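You operate a simulated robot arm through the tools that you are given. There is no shell and no other tool.

You run a simulated robot arm. Do the job below in one go: nothing can be reset, and whatever is moved stays where it is left.

Task
Start the plate line, set its light slider to HALF, then scan the shuttle's plate.
Fine: brake to FREE; shuttle to SCAN and left there.

The check looks at the end state, three seconds after you hand in, the way a careful person would. Anything else that was tipped, shoved, dropped, spilled or broken makes it a failure.

Robot
A 6-joint arm with a two-finger parallel gripper, fixed in place. Base frame: the origin is on the floor under the middle of its stand, x ahead of it, y to its left, z up; the work surface is at about z = 88. Units: cm, degrees, N and s.
It reaches about 106.6 cm from its shoulder. Its first joint turns from -166.0 to 166.0 degrees. Payload 3.91 kg.
The TCP is the grasp point between the finger pads, 3 cm short of the fingertips. In the tool frame z runs along the fingers and y along their closing line. The gripper opens to 11 cm. The fingers are 2 cm wide and 1 cm thick; the gripper's body (4.8 by 11.2 cm) begins 5.5 cm behind the TCP.
Orientation is that of the tool frame in the base frame, as a unit quaternion [x, y, z, w]. With the fingers straight down and closing along the base's y, the tool's x points along the base's -x, its y along +y and its z along -z.

Tools
- The arm moves only by the tool play_rows. Its argument "moves" is a list of rows, each an object of numbers (a shift or turn left out is 0, a gripper value left out holds the last): "x", "y", "z": the shift along the tool's x, y, z in mm; "wx", "wy", "wz": the turn, a rotation vector about the tool's x, y, z in rad; "gripper": the opening, from 0 (shut) to 1 (fully open). In form: [{"x": .., "y": .., "z": .., "wx": .., "wy": .., "wz": .., "gripper": ..}, ...]. A call has 1 to 20 rows; each row shifts and turns the commanded pose from where the row before left it, along the tool's axes as they then stand. Rows are played at 5 a second. More than 5 cm and 8.6 degrees between two rows, or a gripper value outside its range, and nothing of the call is played. A pose out of reach is approached as far as the arm can. The call stops where the force on the tool passes 50 N (or 10 N more than at its start, if that is more) or the arm is blocked; 0.2 s more then pass. The fingers move at their own pace (about 15.3 cm/s each) and stop on an object; they squeeze with about 23 N. The grip force told is the motor's: it shows also when the fingers shut on nothing. Time passes only in rows, and 0.2 s behind the last, so rows that do not move let the fingers close. It gives the time, the measured TCP pose, the force on the tool (base axes), the opening and the grip force at its end, in the units of the frame above (readings bear some noise), with the torque about the TCP (base axes, N m) and any sound that the robot's microphone picked up.
- Cameras (640 x 400 px; columns grow to the right, rows downward): "scene" is fixed at [4.31, 65.49, 153.07]; the picture's right is [-0.42, -0.91, 0.00], its down [-0.54, 0.25, -0.80] and it looks along [0.73, -0.34, -0.59] (base axes); focal length 271 px, centre (320, 200). "wrist" rides on the gripper at [7.2, 1.7, -10.3] in the tool frame; the picture's right is [-0.23, 0.97, 0.00], its down [-0.76, -0.18, -0.62] and it looks along [-0.61, -0.14, 0.78] (tool axes); focal length 222 px, centre (320, 200). There is no depth. A picture from a camera that has moved, and an enlarged one, comes with that camera's place and axes in the base frame and with its lens. The place of the scene camera against the robot may be out by one fixed shift of up to 1.8 cm in any direction.
- grab_frame(camera): a new picture of that camera. No time passes.
- close_up(camera, box): a new picture of the part [left, top, right, bottom] of that camera's present view, enlarged. No time passes.
- sign_off(): hands the job in; it is judged then, once.

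Nothing tells you positions but the pictures and the camera data. Unless the task says otherwise, let go and move clear before handing in.

The tools are called as a command line: name --argument value ..., lists and objects as JSON in quotes. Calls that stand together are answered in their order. play_rows: Moves the arm, as the interface text tells. Its arguments: {"type":"object","properties":{"moves":{"type":"array"}},"required":["moves"]} The other tools are called the same way: grab_frame (camera) takes a picture; close_up (camera, box) takes an enlarged picture of a part of a camera's view; sign_off () hands the job in.

At the start:

```text
clock: 0.0
eef_pos: [37.37, 40.79, 134.45]
orientation: [0.0, 1.0, 0.0, 0.001]
force: [-0.3, -0.3, 0.1]
ft_torque: [-0.03, -0.01, -0.04]
opening: 11.01
gripper_force: 0.1
```

scene: 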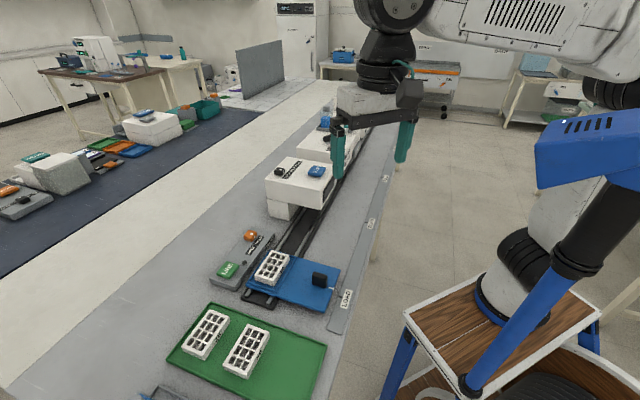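
wrist: 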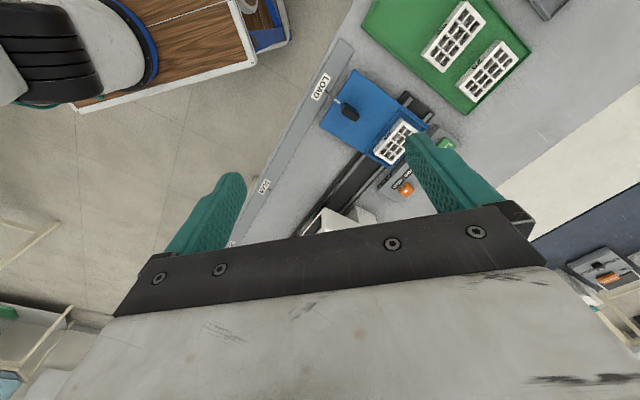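

I see a bench with a blue shuttle carrying a plate on a rail, a small panel with a green button and an orange knob, and white housings with knobs and blue buttons. I'll take enlarged pictures before moving anything.

close_up --camera "scene" --box '[200, 200, 360, 320]'

close_up --camera "scene" --box '[240, 100, 400, 220]'

close_up --camera "scene" --box '[0, 100, 240, 230]'

close_up --camera "wrist" --box '[300, 50, 480, 240]'

```text
3.33 times, centred on (280, 260) of scene
camera zoom: at [4.31, 65.49, 153.07], right [-0.42, -0.91, 0.0], down [-0.54, 0.25, -0.8], along [0.73, -0.34, -0.59], focal length 904 px, centre (453, 0)
```

zoom: 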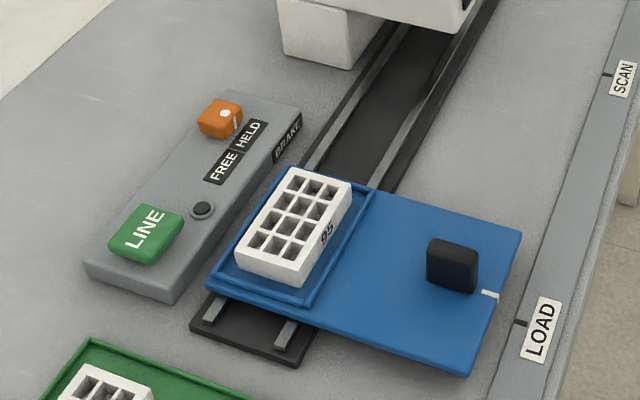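

```text
3.33 times, centred on (320, 160) of scene
camera zoom: at [4.31, 65.49, 153.07], right [-0.42, -0.91, 0.0], down [-0.54, 0.25, -0.8], along [0.73, -0.34, -0.59], focal length 904 px, centre (320, 333)
```

zoom: 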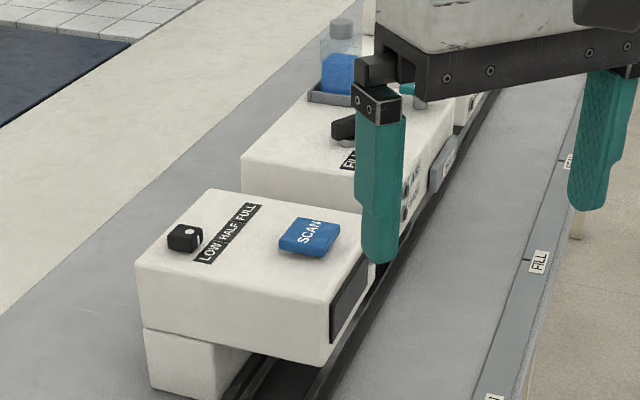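

```text
2.67 times, centred on (120, 165) of scene
camera zoom: at [4.31, 65.49, 153.07], right [-0.42, -0.91, 0.0], down [-0.54, 0.25, -0.8], along [0.73, -0.34, -0.59], focal length 723 px, centre (853, 293)
```

zoom: 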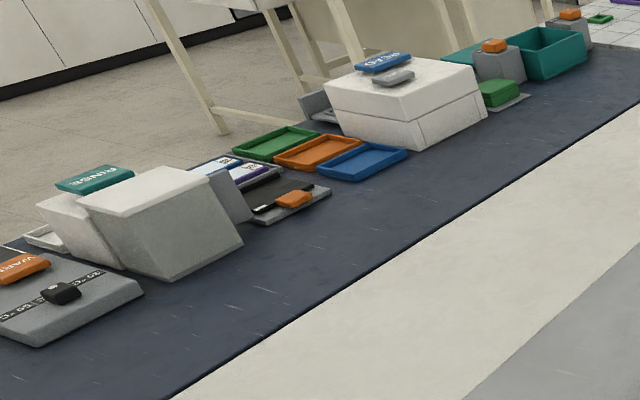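

```text
2.11 times, centred on (390, 145) of wrist
camera zoom: at [30.09, 42.55, 144.72], right [0.23, 0.97, 0.0], down [0.76, -0.18, 0.62], along [0.61, -0.14, -0.78], focal length 468 px, centre (173, 316)
```

zoom: 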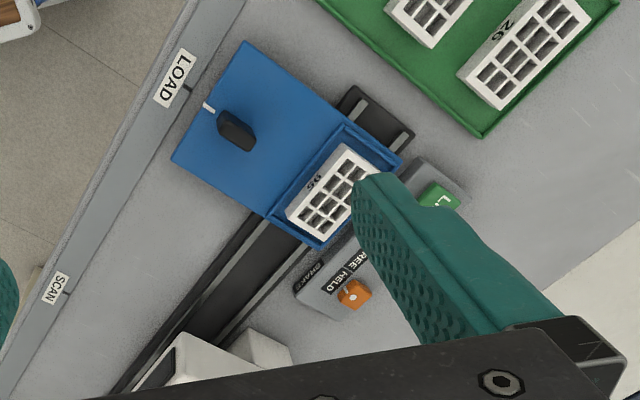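

The arm's tool needs turning 45 degrees to line up with the rail, which runs along about (0.7, -0.7). I'll rotate in place and look from there.

play_rows --moves '[{"wz": -0.131}, {"wz": -0.131}, {"wz": -0.131}, {"wz": -0.131}, {"wz": -0.131}, {"wz": -0.13}, {}]'

grab_frame --camera "wrist"

grab_frame --camera "scene"

```text
clock: 1.6
eef_pos: [37.45, 40.96, 134.39]
orientation: [-0.384, 0.923, 0.0, 0.0]
force: [0.1, 0.7, 0.8]
ft_torque: [0.03, -0.03, 0.02]
opening: 11.0
gripper_force: 0.0
```

```text
taken
camera wrist: at [31.04, 36.93, 144.7], right [-0.53, 0.85, 0.0], down [0.66, 0.41, 0.62], along [0.53, 0.33, -0.78], focal length 222 px, centre (320, 200)
```

wrist: 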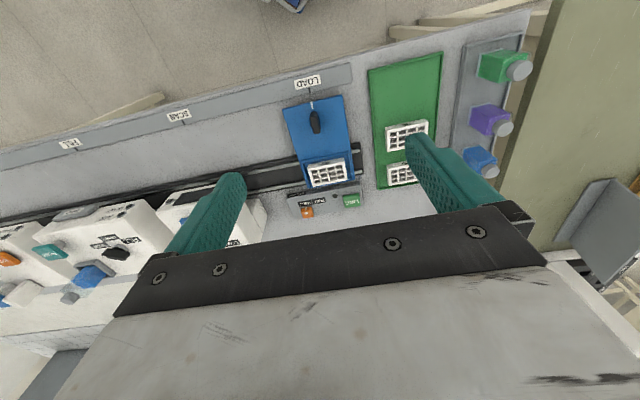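

```text
taken
```

scene: 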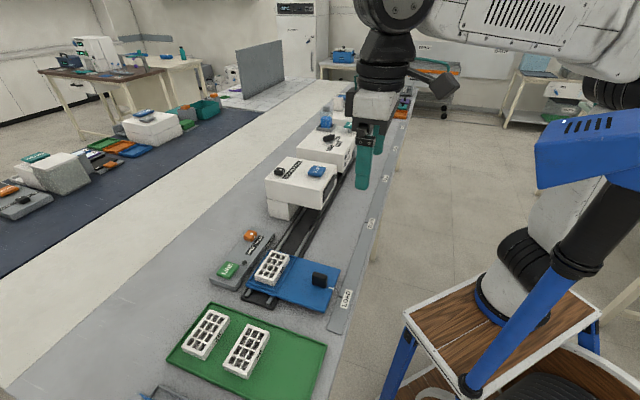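

The view now shows the rail, shuttle, panel and stations from above. I'll enlarge parts of it to measure positions.

close_up --camera "wrist" --box '[270, 60, 400, 225]'

close_up --camera "wrist" --box '[60, 90, 270, 260]'

close_up --camera "wrist" --box '[0, 120, 160, 260]'

close_up --camera "scene" --box '[255, 100, 385, 220]'

```text
2.42 times, centred on (335, 142) of wrist
camera zoom: at [31.04, 36.93, 144.7], right [-0.53, 0.85, 0.0], down [0.66, 0.41, 0.62], along [0.53, 0.33, -0.78], focal length 538 px, centre (284, 339)
```

zoom: 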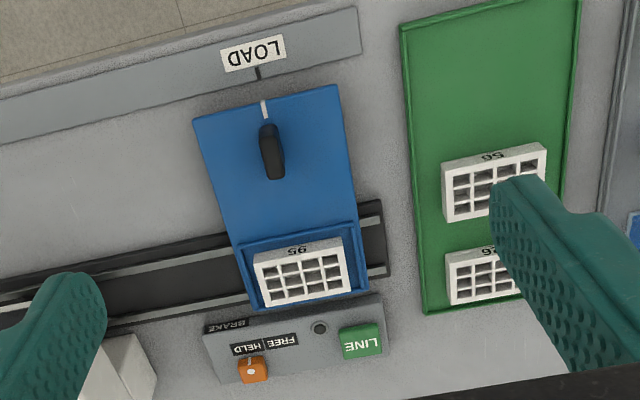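

```text
2.35 times, centred on (165, 175) of wrist
camera zoom: at [31.04, 36.93, 144.7], right [-0.53, 0.85, 0.0], down [0.66, 0.41, 0.62], along [0.53, 0.33, -0.78], focal length 523 px, centre (685, 259)
```

zoom: 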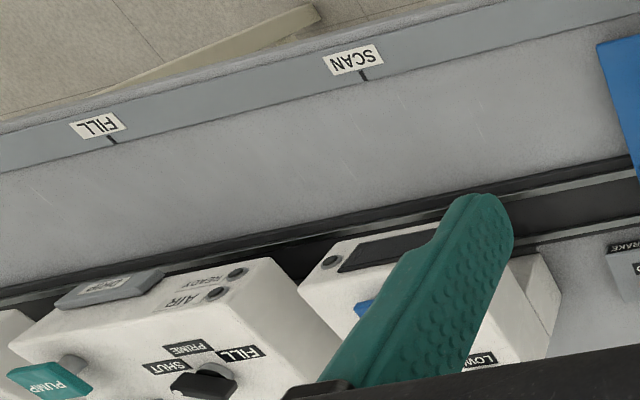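

```text
2.86 times, centred on (80, 190) of wrist
camera zoom: at [31.04, 36.93, 144.7], right [-0.53, 0.85, 0.0], down [0.66, 0.41, 0.62], along [0.53, 0.33, -0.78], focal length 635 px, centre (1006, 229)
```

zoom: 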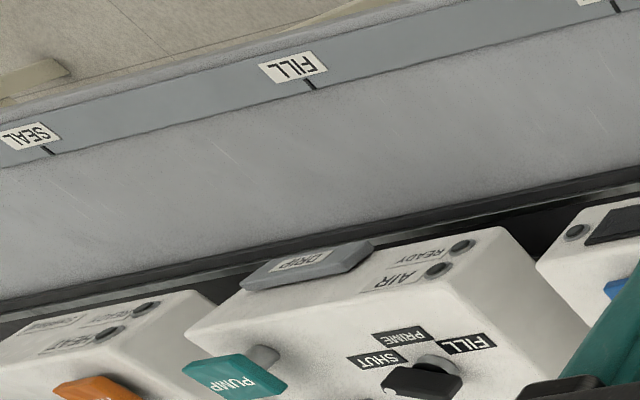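

```text
3.33 times, centred on (320, 160) of scene
camera zoom: at [4.31, 65.49, 153.07], right [-0.42, -0.91, 0.0], down [-0.54, 0.25, -0.8], along [0.73, -0.34, -0.59], focal length 904 px, centre (320, 333)
```

zoom: 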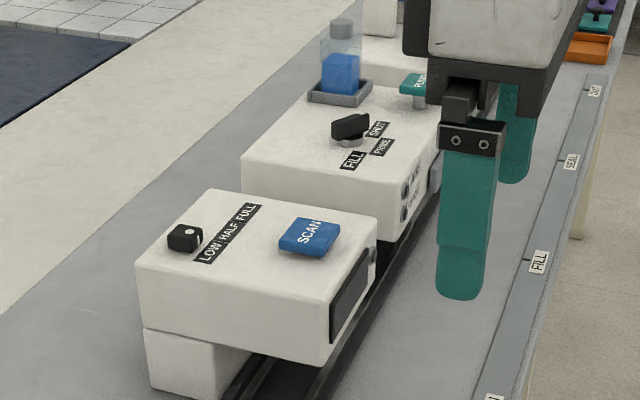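

The rail runs along about (0.707, -0.707) and SCAN is about 33 cm from LOAD. I'll bring the wrist camera closer to the panel to measure the LINE button and brake.

play_rows --moves '[{"x": -32, "y": 2, "z": 27}, {"x": -32, "y": 2, "z": 27}, {"x": -32, "y": 2, "z": 27}, {"x": -32, "y": 2, "z": 27}, {"x": -32, "y": 2, "z": 27}, {"x": -32, "y": 2, "z": 27}, {"x": -32, "y": 2, "z": 27}, {}]'

grab_frame --camera "wrist"

grab_frame --camera "scene"

```text
clock: 3.4
eef_pos: [52.2, 57.85, 115.55]
orientation: [-0.383, 0.924, 0.001, 0.001]
force: [0.5, 0.0, 0.4]
ft_torque: [-0.02, -0.03, -0.02]
opening: 10.98
gripper_force: 0.0
```

```text
taken
camera wrist: at [45.88, 53.86, 125.85], right [-0.53, 0.85, 0.0], down [0.66, 0.41, 0.62], along [0.53, 0.33, -0.78], focal length 222 px, centre (320, 200)
```

wrist: 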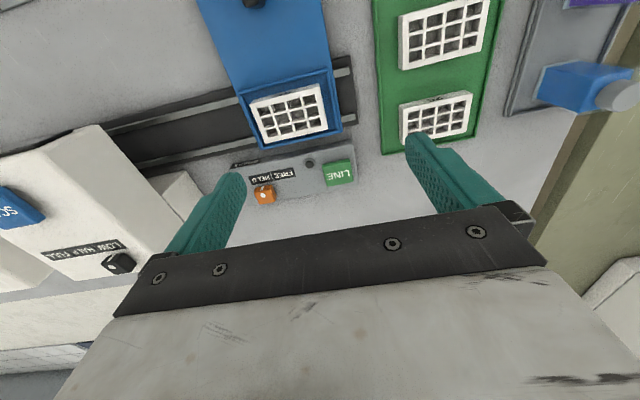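

```text
taken
```

scene: 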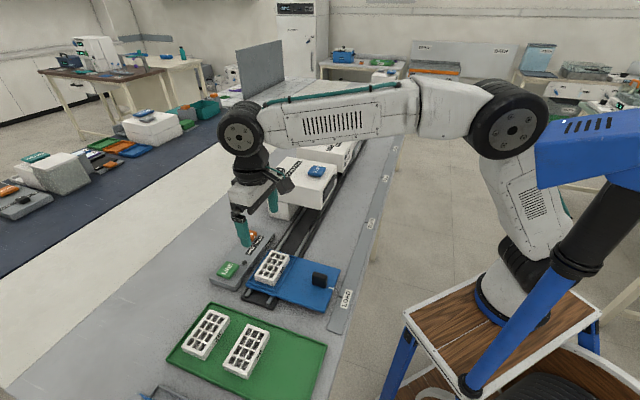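

close_up --camera "wrist" --box '[220, 130, 380, 230]'

close_up --camera "wrist" --box '[0, 130, 200, 300]'

```text
4.00 times, centred on (300, 180) of wrist
camera zoom: at [45.88, 53.86, 125.85], right [-0.53, 0.85, 0.0], down [0.66, 0.41, 0.62], along [0.53, 0.33, -0.78], focal length 888 px, centre (400, 280)
```

zoom: 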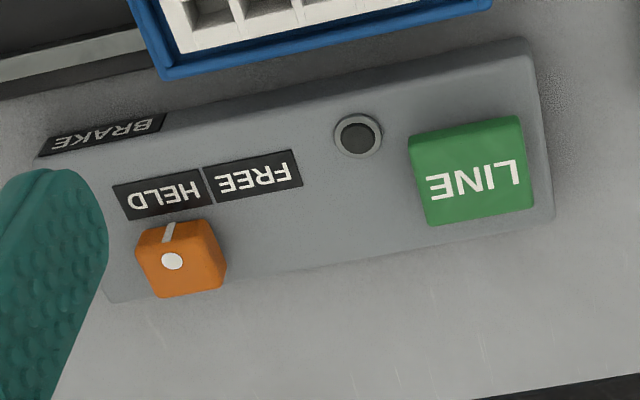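

```text
2.35 times, centred on (100, 215) of wrist
camera zoom: at [45.88, 53.86, 125.85], right [-0.53, 0.85, 0.0], down [0.66, 0.41, 0.62], along [0.53, 0.33, -0.78], focal length 523 px, centre (838, 165)
```

zoom: 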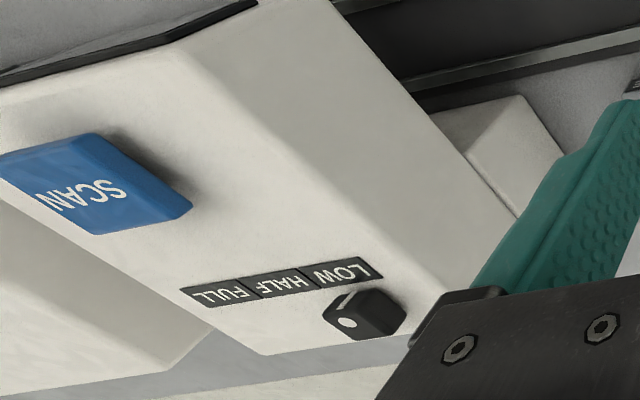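

The panel is clear: the orange brake cap sits at HELD, FREE is about 4.6 cm toward the LINE button, and LINE is at about (61.8, 67.8, 91.9). I'll close the fingers and hover above LINE to check alignment before pressing.

play_rows --moves '[{"x": -27.7, "y": 0.6, "z": 32, "gripper": 0}, {"x": -27.7, "y": 0.6, "z": 32}, {"x": -27.7, "y": 0.6, "z": 32}, {"x": -27.7, "y": 0.6, "z": 32}, {"x": -27.7, "y": 0.6, "z": 32}, {}]'

grab_frame --camera "wrist"

close_up --camera "scene" --box '[180, 180, 340, 300]'

```text
clock: 4.8
eef_pos: [61.89, 67.88, 99.44]
orientation: [-0.383, 0.924, 0.001, 0.001]
force: [-0.2, 0.9, -0.5]
ft_torque: [0.01, 0.01, 0.03]
opening: 0.0
gripper_force: 23.1
```

```text
taken
camera wrist: at [55.49, 63.88, 109.78], right [-0.53, 0.85, 0.0], down [0.66, 0.41, 0.62], along [0.53, 0.33, -0.78], focal length 222 px, centre (320, 200)
```

wrist: 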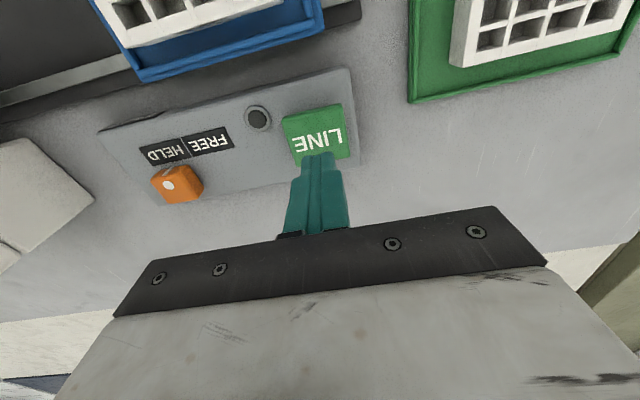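

```text
3.33 times, centred on (260, 240) of scene
camera zoom: at [4.31, 65.49, 153.07], right [-0.42, -0.91, 0.0], down [-0.54, 0.25, -0.8], along [0.73, -0.34, -0.59], focal length 904 px, centre (520, 67)
```

zoom: 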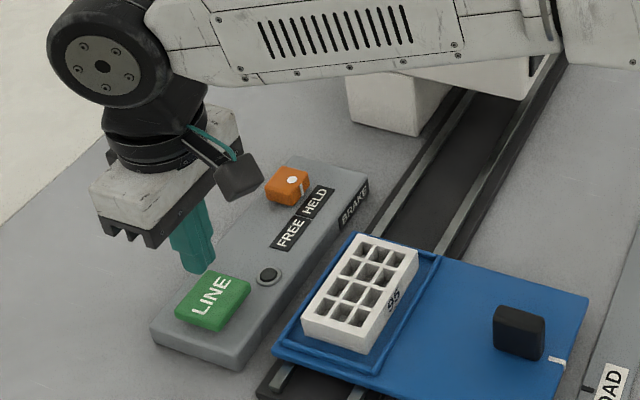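

The closed fingertips are centred over LINE in plan. I'll go down and press it gently in small steps.

play_rows --moves '[{"z": 18}, {"z": 18}, {"z": 3}, {"z": 2}, {"z": 2}, {"z": 2}]'

close_up --camera "wrist" --box '[220, 80, 400, 220]'

```text
clock: 6.2
eef_pos: [61.88, 67.71, 95.11]
orientation: [-0.383, 0.924, 0.0, 0.001]
force: [1.3, 0.7, 2.5]
ft_torque: [0.01, 0.01, -0.01]
opening: 0.0
gripper_force: 23.0
heard: click
```

```text
2.86 times, centred on (310, 150) of wrist
camera zoom: at [55.49, 63.82, 105.38], right [-0.53, 0.85, 0.0], down [0.66, 0.41, 0.62], along [0.53, 0.33, -0.78], focal length 635 px, centre (349, 343)
```

zoom: 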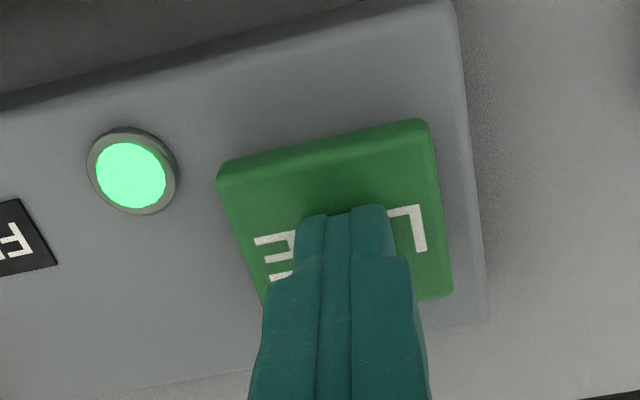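

LINE clicked and its lamp is green. I'll rise, move above the orange brake cap at about (73.4, 58.6) with the fingers partly open along the slide direction, and look.

play_rows --moves '[{"z": -25}, {"z": -25}, {"x": -4.1, "y": -36.5, "gripper": 0.55}, {"x": -4.1, "y": -36.5}, {"x": -4.1, "y": -36.5}, {"x": -4.1, "y": -36.5}, {}]'

grab_frame --camera "wrist"

close_up --camera "scene" --box '[180, 160, 340, 280]'

```text
clock: 7.8
eef_pos: [73.32, 58.56, 100.15]
orientation: [-0.384, 0.923, 0.0, 0.001]
force: [0.1, 0.3, 0.4]
ft_torque: [-0.02, 0.0, 0.04]
opening: 6.05
gripper_force: 0.1
```

```text
taken
camera wrist: at [66.99, 54.59, 110.43], right [-0.53, 0.85, 0.0], down [0.66, 0.41, 0.62], along [0.53, 0.33, -0.78], focal length 222 px, centre (320, 200)
```

wrist: 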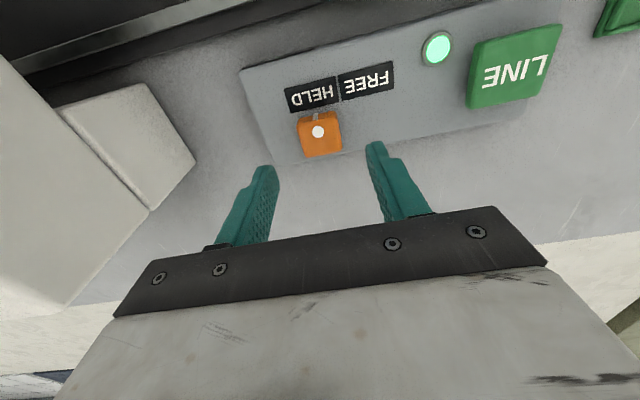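

```text
3.33 times, centred on (260, 220) of scene
camera zoom: at [4.31, 65.49, 153.07], right [-0.42, -0.91, 0.0], down [-0.54, 0.25, -0.8], along [0.73, -0.34, -0.59], focal length 904 px, centre (520, 133)
```

zoom: 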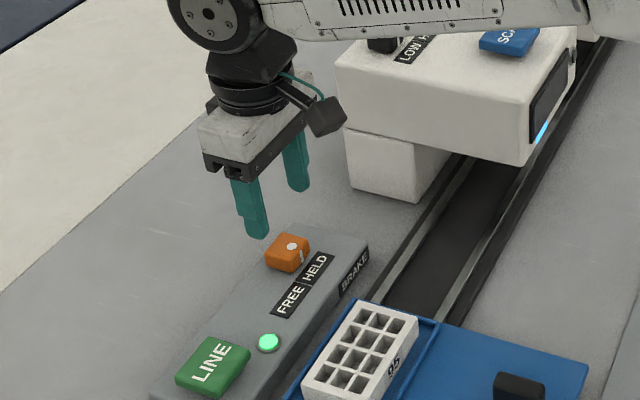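

The fingers bracket the brake cap well, and the panel top is at about z 90.6. I'll lower so the tips sit just above the panel, then close on the cap.

play_rows --moves '[{"z": 25}, {"z": 20}, {"z": 10}, {"z": 3}, {"gripper": 0}, {}, {}, {}]'

close_up --camera "wrist" --box '[220, 60, 420, 220]'

```text
clock: 9.6
eef_pos: [73.36, 58.61, 94.3]
orientation: [-0.383, 0.924, 0.0, 0.0]
force: [0.8, -0.8, -4.1]
ft_torque: [0.62, -0.68, -0.04]
opening: 3.48
gripper_force: 45.4
```

```text
2.50 times, centred on (320, 140) of wrist
camera zoom: at [66.97, 54.67, 104.57], right [-0.53, 0.85, 0.0], down [0.66, 0.41, 0.62], along [0.53, 0.33, -0.78], focal length 555 px, centre (320, 350)
```

zoom: 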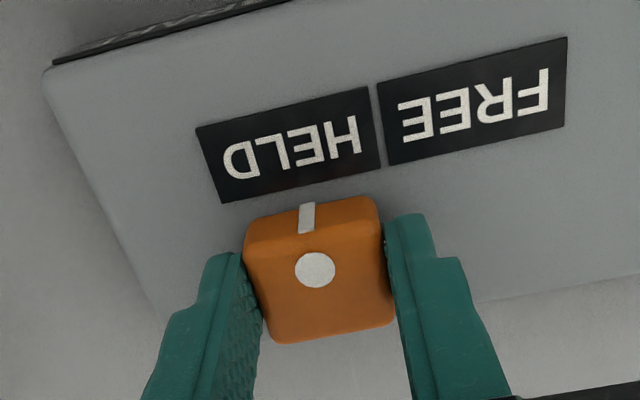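

The cap is held (3.5 cm wide), with its mark at HELD. I'll slide it toward FREE by about 4.5 cm.

play_rows --moves '[{"y": 7}, {"y": 8}, {}]'

close_up --camera "wrist" --box '[220, 60, 420, 220]'

```text
clock: 10.4
eef_pos: [72.16, 59.74, 94.22]
orientation: [-0.382, 0.924, 0.001, 0.001]
force: [1.1, 1.2, 0.7]
ft_torque: [-0.23, 0.16, -0.05]
opening: 3.48
gripper_force: 44.9
```

```text
2.50 times, centred on (320, 140) of wrist
camera zoom: at [65.9, 55.73, 104.57], right [-0.53, 0.85, 0.0], down [0.66, 0.41, 0.62], along [0.53, 0.33, -0.78], focal length 555 px, centre (320, 350)
```

zoom: 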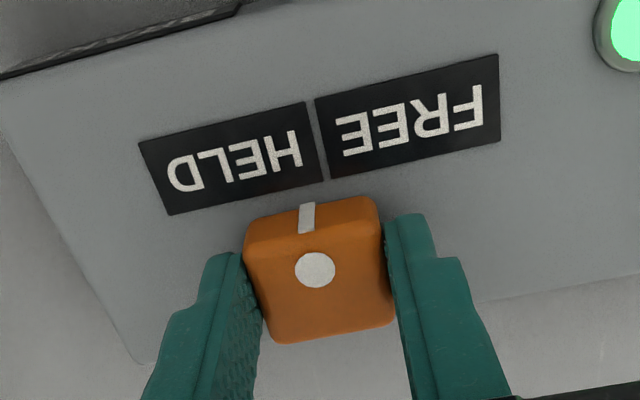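

The cap slides freely with the fingers. I'll continue the remaining 3 cm to FREE.

play_rows --moves '[{"y": 8}, {"y": 8}, {"y": 8}, {"y": 6.5}, {}]'

close_up --camera "wrist" --box '[220, 60, 420, 220]'

```text
clock: 11.6
eef_pos: [70.18, 61.79, 94.3]
orientation: [-0.382, 0.924, -0.001, 0.001]
force: [6.7, -5.0, 0.5]
ft_torque: [-0.61, -0.01, 0.42]
opening: 3.47
gripper_force: 44.7
```

```text
2.50 times, centred on (320, 140) of wrist
camera zoom: at [63.85, 57.79, 104.57], right [-0.53, 0.85, 0.0], down [0.66, 0.41, 0.62], along [0.53, 0.33, -0.78], focal length 555 px, centre (320, 350)
```

zoom: 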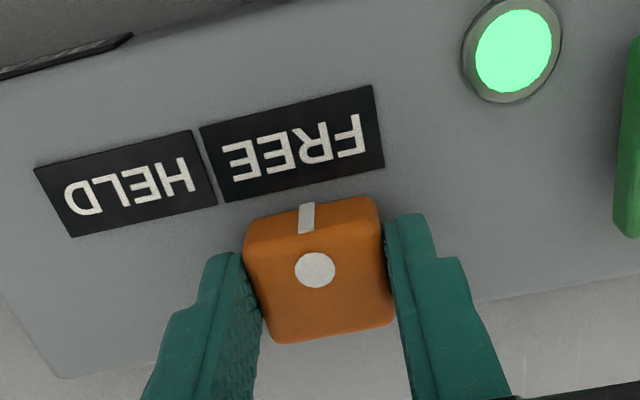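

The cap has reached its stop at FREE, with its mark on FREE the same way it was on HELD. I'll let go and rise clear.

play_rows --moves '[{"y": -0.5, "gripper": 0.5}, {}, {}, {"z": -25}, {"z": -25}, {"z": -30}, {}]'

grab_frame --camera "wrist"

close_up --camera "scene" --box '[180, 160, 380, 300]'

```text
clock: 13.2
eef_pos: [70.16, 61.9, 102.19]
orientation: [-0.382, 0.924, 0.0, 0.0]
force: [-1.0, -0.3, -0.8]
ft_torque: [0.0, 0.01, 0.01]
opening: 5.49
gripper_force: 0.0
```

```text
taken
camera wrist: at [63.82, 57.83, 112.58], right [-0.53, 0.85, 0.0], down [0.66, 0.41, 0.62], along [0.53, 0.33, -0.78], focal length 222 px, centre (320, 200)
```

wrist: 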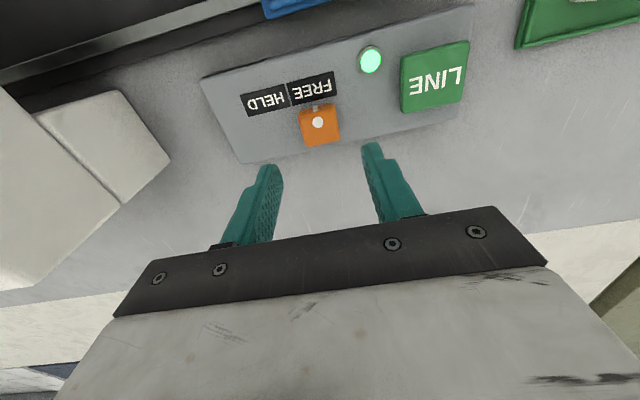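

```text
2.86 times, centred on (280, 230) of scene
camera zoom: at [4.31, 65.49, 153.07], right [-0.42, -0.91, 0.0], down [-0.54, 0.25, -0.8], along [0.73, -0.34, -0.59], focal length 775 px, centre (434, 114)
```

zoom: 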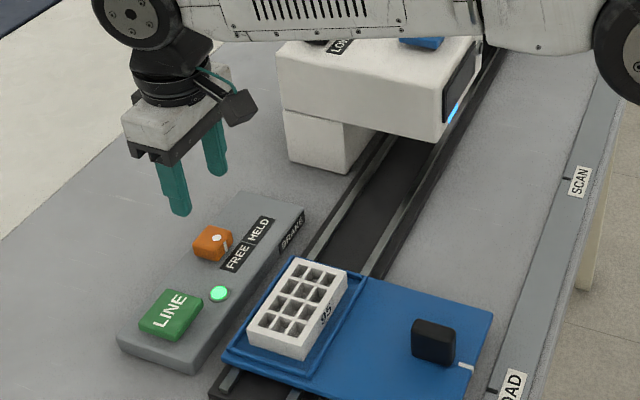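

The brake is at FREE and untouched otherwise. Next I'll go up and over the scan station to measure the light slider and SCAN button.

play_rows --moves '[{"x": 26.8, "z": -40}, {"x": 26.8, "z": -40}, {"x": 26.8, "z": -40}, {"x": 26.8, "z": -40}, {"x": 26.8, "z": -40}, {"y": -40, "z": -5}, {"y": -40, "z": -5}, {"y": -40, "z": -5}, {"y": -40, "z": -5}, {"y": -40, "z": -5}, {"y": -41, "z": -5}, {}]'

grab_frame --camera "wrist"

close_up --camera "wrist" --box '[220, 60, 420, 220]'

grab_frame --camera "scene"

```text
clock: 15.8
eef_pos: [77.7, 35.28, 125.13]
orientation: [-0.383, 0.924, 0.0, 0.001]
force: [0.3, -0.9, -0.6]
ft_torque: [-0.02, 0.0, 0.02]
opening: 5.51
gripper_force: 0.2
```

```text
taken
camera wrist: at [71.39, 31.2, 135.53], right [-0.53, 0.85, 0.0], down [0.66, 0.41, 0.62], along [0.53, 0.33, -0.78], focal length 222 px, centre (320, 200)
```

wrist: 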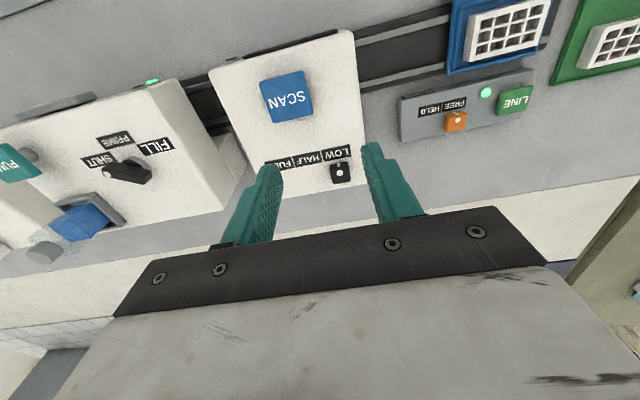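

```text
2.50 times, centred on (320, 140) of wrist
camera zoom: at [71.39, 31.2, 135.53], right [-0.53, 0.85, 0.0], down [0.66, 0.41, 0.62], along [0.53, 0.33, -0.78], focal length 555 px, centre (320, 350)
```

zoom: 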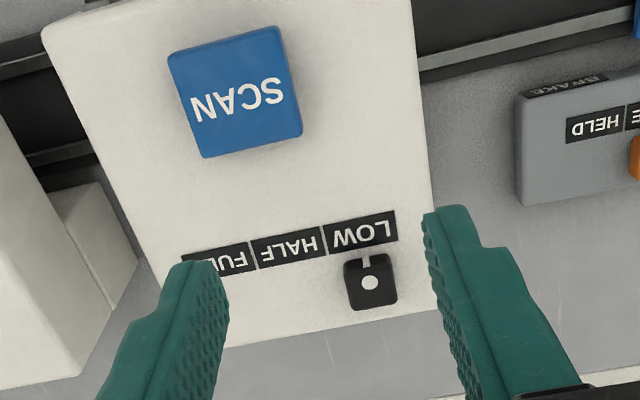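

```text
taken
```

scene: 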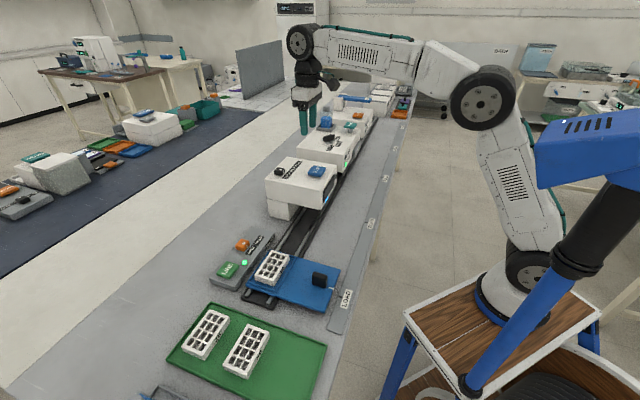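

The slider cap is at LOW, at about (85.1, 43.5, 106.3), on a station top of about z 104.9; HALF is about 4.55 cm further along the rail direction. I'll hover above the cap and check.

play_rows --moves '[{"x": -27.5, "y": 1.4, "z": 30}, {"x": -27.5, "y": 1.4, "z": 30}, {"x": -27.5, "y": 1.4, "z": 30}, {"x": -27.5, "y": 1.4, "z": 30}, {}]'

grab_frame --camera "wrist"

close_up --camera "wrist" --box '[220, 60, 420, 220]'

close_up --camera "scene" --box '[240, 100, 400, 220]'

```text
clock: 17.0
eef_pos: [85.24, 43.51, 113.23]
orientation: [-0.383, 0.924, 0.0, 0.001]
force: [0.4, -0.9, 0.2]
ft_torque: [0.03, -0.02, -0.01]
opening: 5.48
gripper_force: 0.1
```

```text
taken
camera wrist: at [78.73, 39.48, 123.56], right [-0.53, 0.85, 0.0], down [0.66, 0.41, 0.62], along [0.53, 0.33, -0.78], focal length 222 px, centre (320, 200)
```

wrist: 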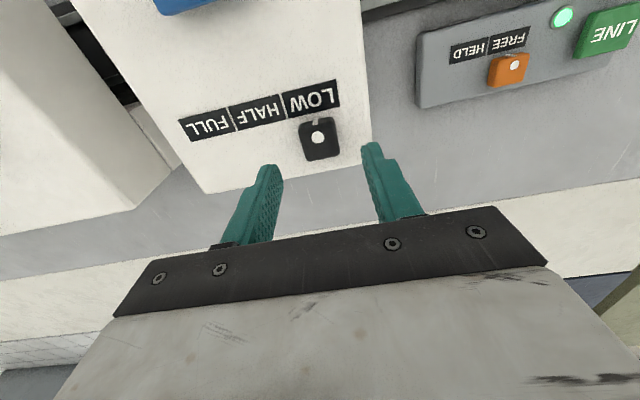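

```text
2.50 times, centred on (320, 140) of wrist
camera zoom: at [78.73, 39.48, 123.56], right [-0.53, 0.85, 0.0], down [0.66, 0.41, 0.62], along [0.53, 0.33, -0.78], focal length 555 px, centre (320, 350)
```

zoom: 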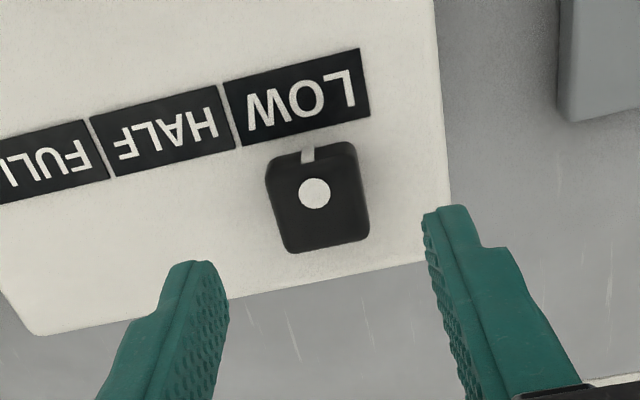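

```text
3.33 times, centred on (320, 160) of scene
camera zoom: at [4.31, 65.49, 153.07], right [-0.42, -0.91, 0.0], down [-0.54, 0.25, -0.8], along [0.73, -0.34, -0.59], focal length 904 px, centre (320, 333)
```

zoom: 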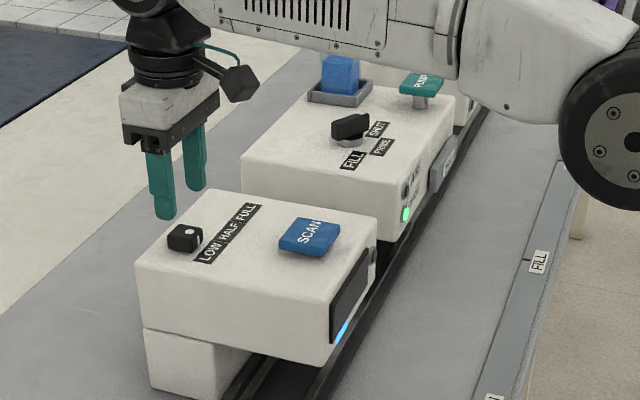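

Cap and fingers are aligned. I'll lower to just above the station top and grip the cap.

play_rows --moves '[{"z": 20}, {"z": 15}, {"z": 6}, {"z": 4}, {}]'

close_up --camera "wrist" --box '[220, 60, 420, 220]'

close_up --camera "scene" --box '[240, 100, 400, 220]'

```text
clock: 18.2
eef_pos: [85.16, 43.52, 108.69]
orientation: [-0.382, 0.924, 0.0, 0.001]
force: [0.6, -0.1, 0.6]
ft_torque: [-0.03, 0.0, 0.0]
opening: 5.51
gripper_force: 0.0
```

```text
2.50 times, centred on (320, 140) of wrist
camera zoom: at [78.71, 39.5, 119.04], right [-0.53, 0.85, 0.0], down [0.66, 0.41, 0.62], along [0.53, 0.33, -0.78], focal length 555 px, centre (320, 350)
```

zoom: 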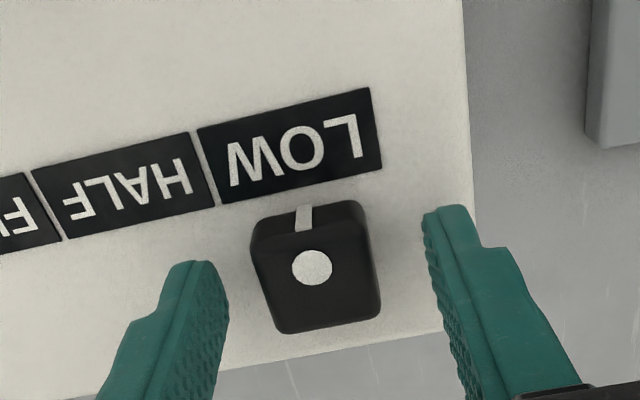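

```text
3.33 times, centred on (320, 160) of scene
camera zoom: at [4.31, 65.49, 153.07], right [-0.42, -0.91, 0.0], down [-0.54, 0.25, -0.8], along [0.73, -0.34, -0.59], focal length 904 px, centre (320, 333)
```

zoom: 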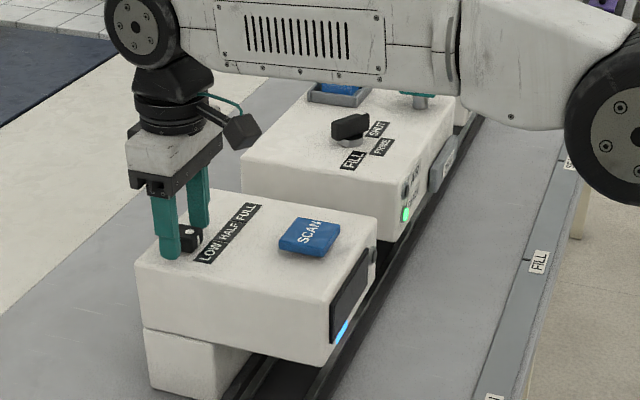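

The tips are level with the cap, in the same relative place as with the brake. I'll close on it.

play_rows --moves '[{"gripper": 0.35}, {"gripper": 0}, {}, {}, {}]'

close_up --camera "wrist" --box '[220, 60, 420, 220]'

```text
clock: 19.4
eef_pos: [85.09, 43.35, 108.6]
orientation: [-0.382, 0.924, 0.001, 0.001]
force: [4.7, -2.8, 0.7]
ft_torque: [-0.07, -0.26, -0.04]
opening: 2.98
gripper_force: 45.0
```

```text
2.50 times, centred on (320, 140) of wrist
camera zoom: at [78.75, 39.45, 119.03], right [-0.53, 0.85, 0.0], down [0.66, 0.41, 0.62], along [0.53, 0.33, -0.78], focal length 555 px, centre (320, 350)
```

zoom: 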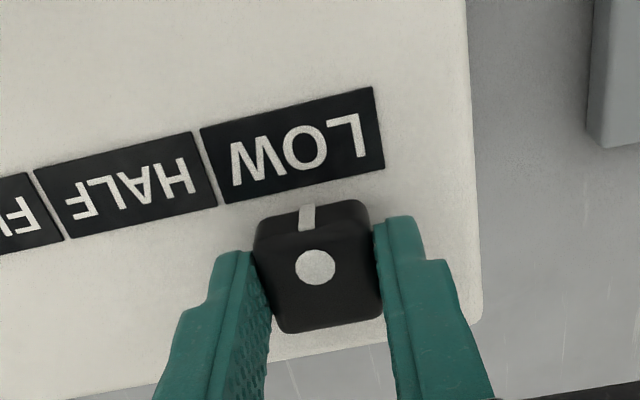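

The cap is held at LOW. I'll slide it about 4.5 cm toward HALF and compare the mark with the label.

play_rows --moves '[{"y": -8}, {"y": -8}, {"y": -8}, {"y": -8}, {"y": -8}, {"y": -4}, {}, {}]'

close_up --camera "wrist" --box '[220, 60, 420, 220]'

```text
clock: 21.2
eef_pos: [88.27, 40.23, 108.7]
orientation: [-0.383, 0.924, 0.0, 0.0]
force: [-6.5, -8.6, -8.1]
ft_torque: [-0.28, 0.07, -0.1]
opening: 2.95
gripper_force: 44.7
```

```text
2.50 times, centred on (320, 140) of wrist
camera zoom: at [81.9, 36.33, 119.04], right [-0.53, 0.85, 0.0], down [0.66, 0.41, 0.62], along [0.53, 0.33, -0.78], focal length 555 px, centre (320, 350)
```

zoom: 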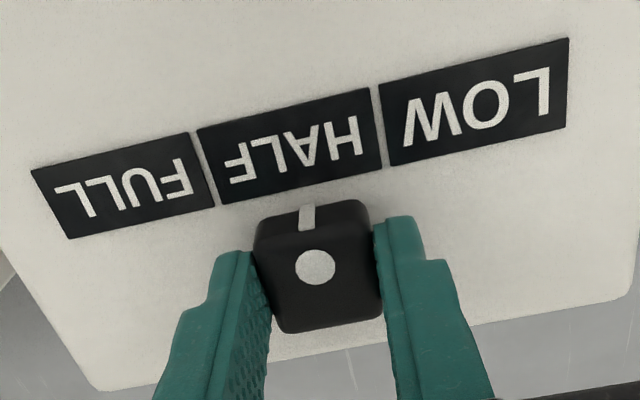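

The mark is within a millimetre of HALF's middle. I'll nudge 0.7 mm more, release, and rise.

play_rows --moves '[{"y": -0.7, "x": 0.2}, {}, {"gripper": 0.3}, {"gripper": 0.5}, {}, {"z": -25}, {"z": -25}, {}]'

close_up --camera "wrist" --box '[220, 60, 420, 220]'

grab_frame --camera "wrist"

close_up --camera "scene" --box '[240, 100, 400, 220]'

```text
clock: 23.0
eef_pos: [88.25, 40.32, 113.89]
orientation: [-0.383, 0.924, 0.001, 0.001]
force: [-0.2, -0.9, -0.2]
ft_torque: [0.02, 0.02, 0.02]
opening: 5.49
gripper_force: 0.1
```

```text
2.50 times, centred on (320, 140) of wrist
camera zoom: at [81.9, 36.35, 124.14], right [-0.53, 0.85, 0.0], down [0.66, 0.41, 0.62], along [0.53, 0.33, -0.78], focal length 555 px, centre (320, 350)
```

zoom: 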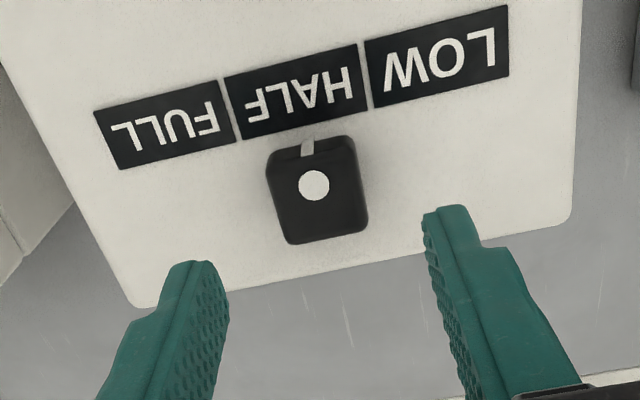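

```text
taken
camera wrist: at [81.9, 36.35, 124.14], right [-0.53, 0.85, 0.0], down [0.66, 0.41, 0.62], along [0.53, 0.33, -0.78], focal length 222 px, centre (320, 200)
```

wrist: 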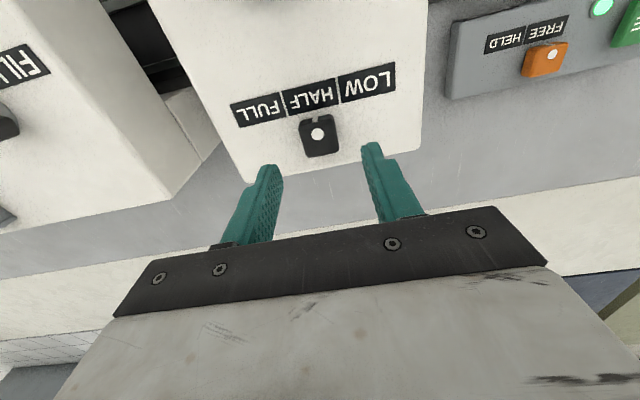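

```text
3.33 times, centred on (320, 160) of scene
camera zoom: at [4.31, 65.49, 153.07], right [-0.42, -0.91, 0.0], down [-0.54, 0.25, -0.8], along [0.73, -0.34, -0.59], focal length 904 px, centre (320, 333)
```

zoom: 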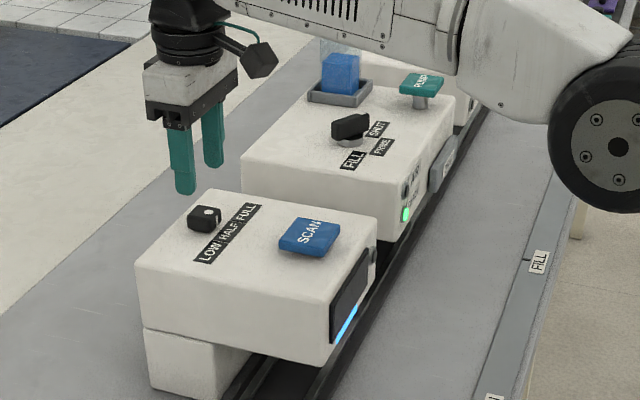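

The slider is now at HALF and the scan light looks brighter. Next I'll fly over to the shuttle's black handle and look at it closely.

play_rows --moves '[{"z": -40}, {"z": -40}, {"z": -30}, {"x": 33, "y": 33}, {"x": 33, "y": 33}, {"x": 33, "y": 33}, {"x": 33, "y": 33}, {"x": 33, "y": 33}, {"x": 33, "y": 33}, {"x": 33, "y": 33}, {"x": 33, "y": 33}, {"x": 33, "y": 33}, {"x": 33, "y": 33}, {"z": 43}, {"z": 43}, {"z": 40}, {}]'

grab_frame --camera "wrist"

close_up --camera "wrist" --box '[220, 60, 420, 220]'

grab_frame --camera "scene"

```text
clock: 26.6
eef_pos: [39.52, 38.94, 110.71]
orientation: [-0.383, 0.924, 0.0, 0.001]
force: [-0.1, 1.1, -0.6]
ft_torque: [-0.01, -0.02, 0.0]
opening: 5.52
gripper_force: 0.1
out of reach, approached as far as the arm can: row 2, 3
```

```text
taken
camera wrist: at [33.2, 35.02, 121.06], right [-0.53, 0.85, 0.0], down [0.66, 0.41, 0.62], along [0.53, 0.33, -0.78], focal length 222 px, centre (320, 200)
```

wrist: 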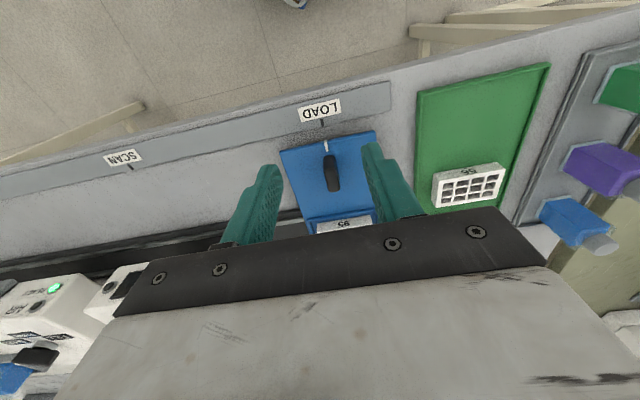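

```text
2.50 times, centred on (320, 140) of wrist
camera zoom: at [33.2, 35.02, 121.06], right [-0.53, 0.85, 0.0], down [0.66, 0.41, 0.62], along [0.53, 0.33, -0.78], focal length 555 px, centre (320, 350)
```

zoom: 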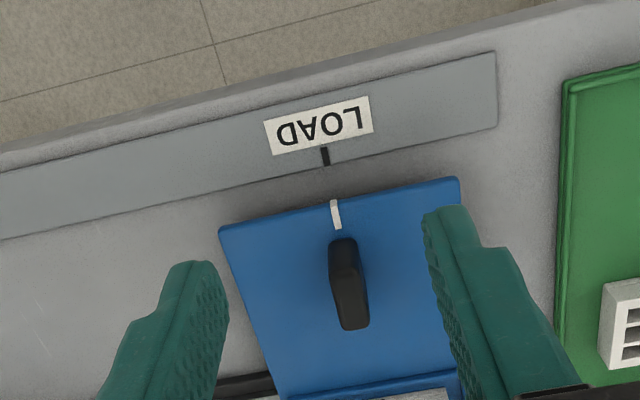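

```text
taken
```

scene: 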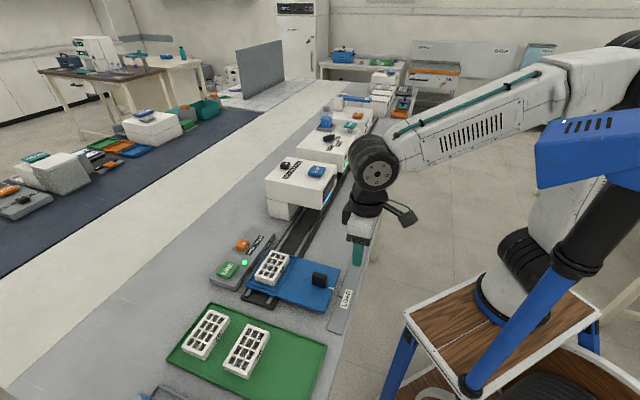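

The handle is thin along the rail and stands at about (47.0, 45.6), r about 1.0, with its top near z 95. I'll hover just above it to confirm before lowering.

play_rows --moves '[{"x": -33, "y": -2, "z": 25}, {"x": -33, "y": -2, "z": 25}, {"x": -33, "y": -2, "z": 25}, {}]'

close_up --camera "wrist" --box '[200, 40, 440, 220]'

close_up --camera "scene" --box '[260, 200, 400, 320]'

```text
clock: 27.6
eef_pos: [47.01, 45.55, 103.26]
orientation: [-0.383, 0.924, 0.001, 0.001]
force: [0.3, -0.1, 0.6]
ft_torque: [0.03, -0.04, 0.03]
opening: 5.5
gripper_force: 0.1
```

```text
2.22 times, centred on (320, 130) of wrist
camera zoom: at [40.67, 41.56, 113.54], right [-0.53, 0.85, 0.0], down [0.66, 0.41, 0.62], along [0.53, 0.33, -0.78], focal length 494 px, centre (320, 356)
```

zoom: 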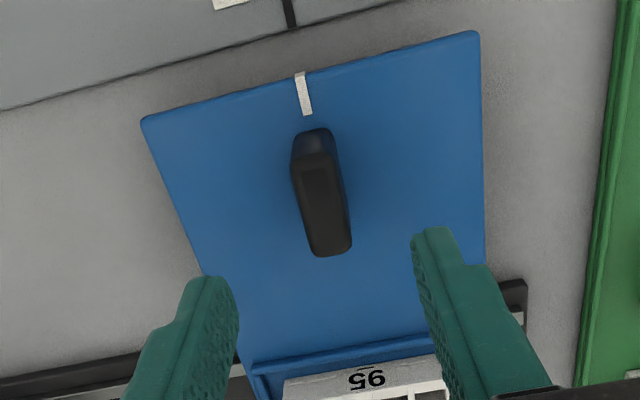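

```text
3.33 times, centred on (330, 260) of scene
camera zoom: at [4.31, 65.49, 153.07], right [-0.42, -0.91, 0.0], down [-0.54, 0.25, -0.8], along [0.73, -0.34, -0.59], focal length 904 px, centre (287, 0)
```

zoom: 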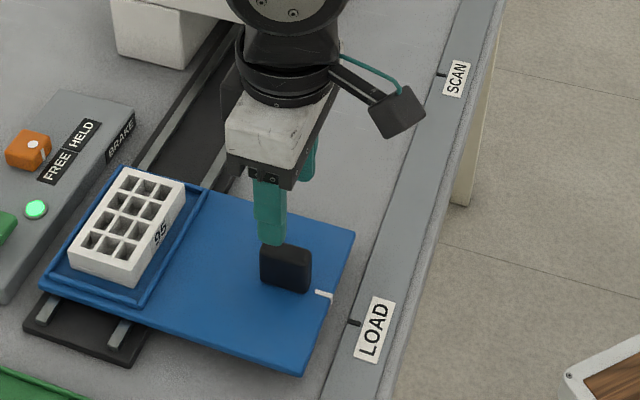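

Handle is centred under the open fingers. I'll lower so the tips are about 1.3 cm above the shuttle deck, then close on the handle.

play_rows --moves '[{"z": 30}, {"z": 30}, {"z": 19}, {}, {"gripper": 0.3}, {"gripper": 0}, {}, {}, {}]'

close_up --camera "wrist" --box '[200, 40, 440, 220]'

close_up --camera "scene" --box '[260, 200, 400, 320]'

```text
clock: 29.6
eef_pos: [46.93, 45.54, 95.36]
orientation: [-0.383, 0.924, 0.0, 0.001]
force: [-2.9, -0.2, -7.0]
ft_torque: [0.86, -0.93, -0.27]
opening: 1.78
gripper_force: 45.0
```

```text
2.22 times, centred on (320, 130) of wrist
camera zoom: at [40.61, 41.55, 105.67], right [-0.53, 0.85, 0.0], down [0.66, 0.41, 0.62], along [0.53, 0.33, -0.78], focal length 494 px, centre (320, 356)
```

zoom: 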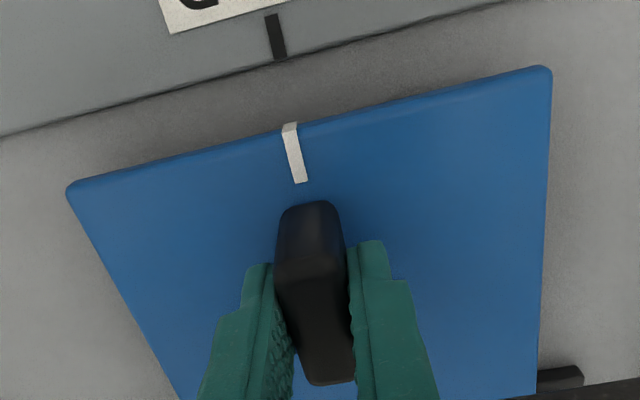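

```text
3.33 times, centred on (330, 260) of scene
camera zoom: at [4.31, 65.49, 153.07], right [-0.42, -0.91, 0.0], down [-0.54, 0.25, -0.8], along [0.73, -0.34, -0.59], focal length 904 px, centre (287, 0)
```

zoom: 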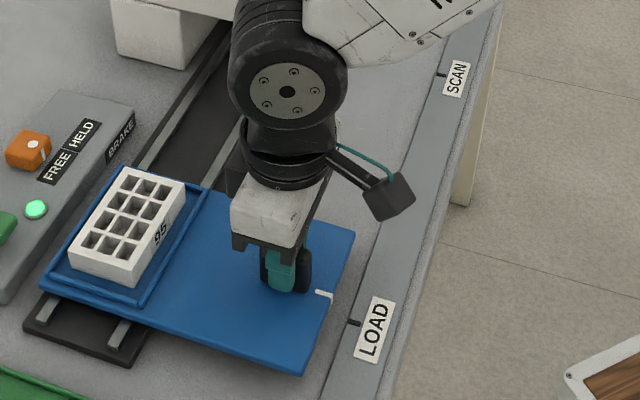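

The handle is held. I'll start sliding the shuttle gently along the rail toward SCAN and watch the forces.

play_rows --moves '[{"y": -5}, {"y": -10}, {"y": -10}, {}]'

close_up --camera "scene" --box '[240, 180, 400, 300]'

```text
clock: 30.6
eef_pos: [48.77, 43.77, 95.35]
orientation: [-0.383, 0.924, 0.001, 0.001]
force: [1.4, -0.7, 0.3]
ft_torque: [-1.0, 1.03, -0.01]
opening: 1.78
gripper_force: 44.8
```

```text
3.33 times, centred on (320, 240) of scene
camera zoom: at [4.31, 65.49, 153.07], right [-0.42, -0.91, 0.0], down [-0.54, 0.25, -0.8], along [0.73, -0.34, -0.59], focal length 904 px, centre (320, 67)
```

zoom: 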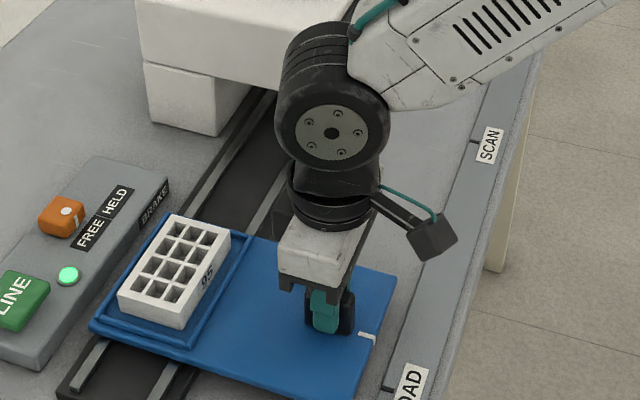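

The shuttle moves freely with low force. I'll continue in moderate steps.

play_rows --moves '[{"y": -10}, {"y": -15}, {"y": -15}, {"y": -15}, {"y": -15}, {"y": -15}, {"y": -15}, {"y": -10}, {"y": -5}, {}]'

close_up --camera "scene" --box '[240, 140, 400, 260]'

grab_frame --camera "wrist"

```text
clock: 32.8
eef_pos: [56.88, 35.4, 95.38]
orientation: [-0.383, 0.924, 0.0, 0.001]
force: [3.8, 4.8, -13.5]
ft_torque: [-0.84, 0.88, -0.14]
opening: 1.79
gripper_force: 45.0
```

```text
3.33 times, centred on (320, 200) of scene
camera zoom: at [4.31, 65.49, 153.07], right [-0.42, -0.91, 0.0], down [-0.54, 0.25, -0.8], along [0.73, -0.34, -0.59], focal length 904 px, centre (320, 200)
```

zoom: 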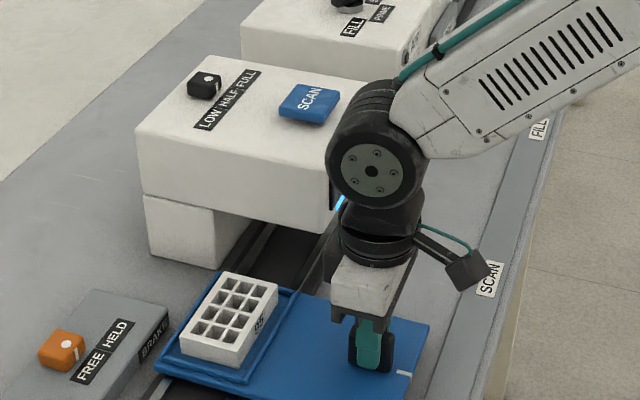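

```text
taken
camera wrist: at [50.52, 31.64, 105.68], right [-0.53, 0.85, 0.0], down [0.66, 0.41, 0.62], along [0.53, 0.33, -0.78], focal length 222 px, centre (320, 200)
```

wrist: 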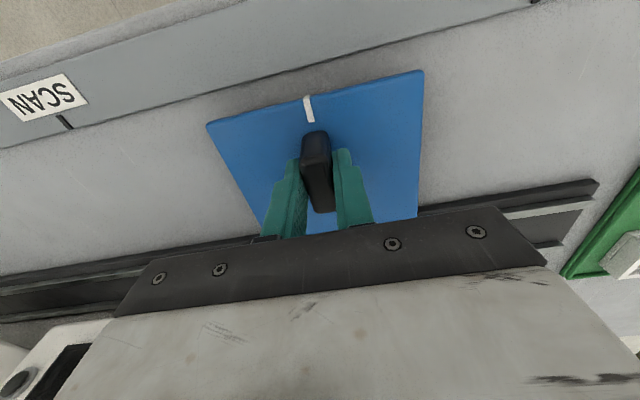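

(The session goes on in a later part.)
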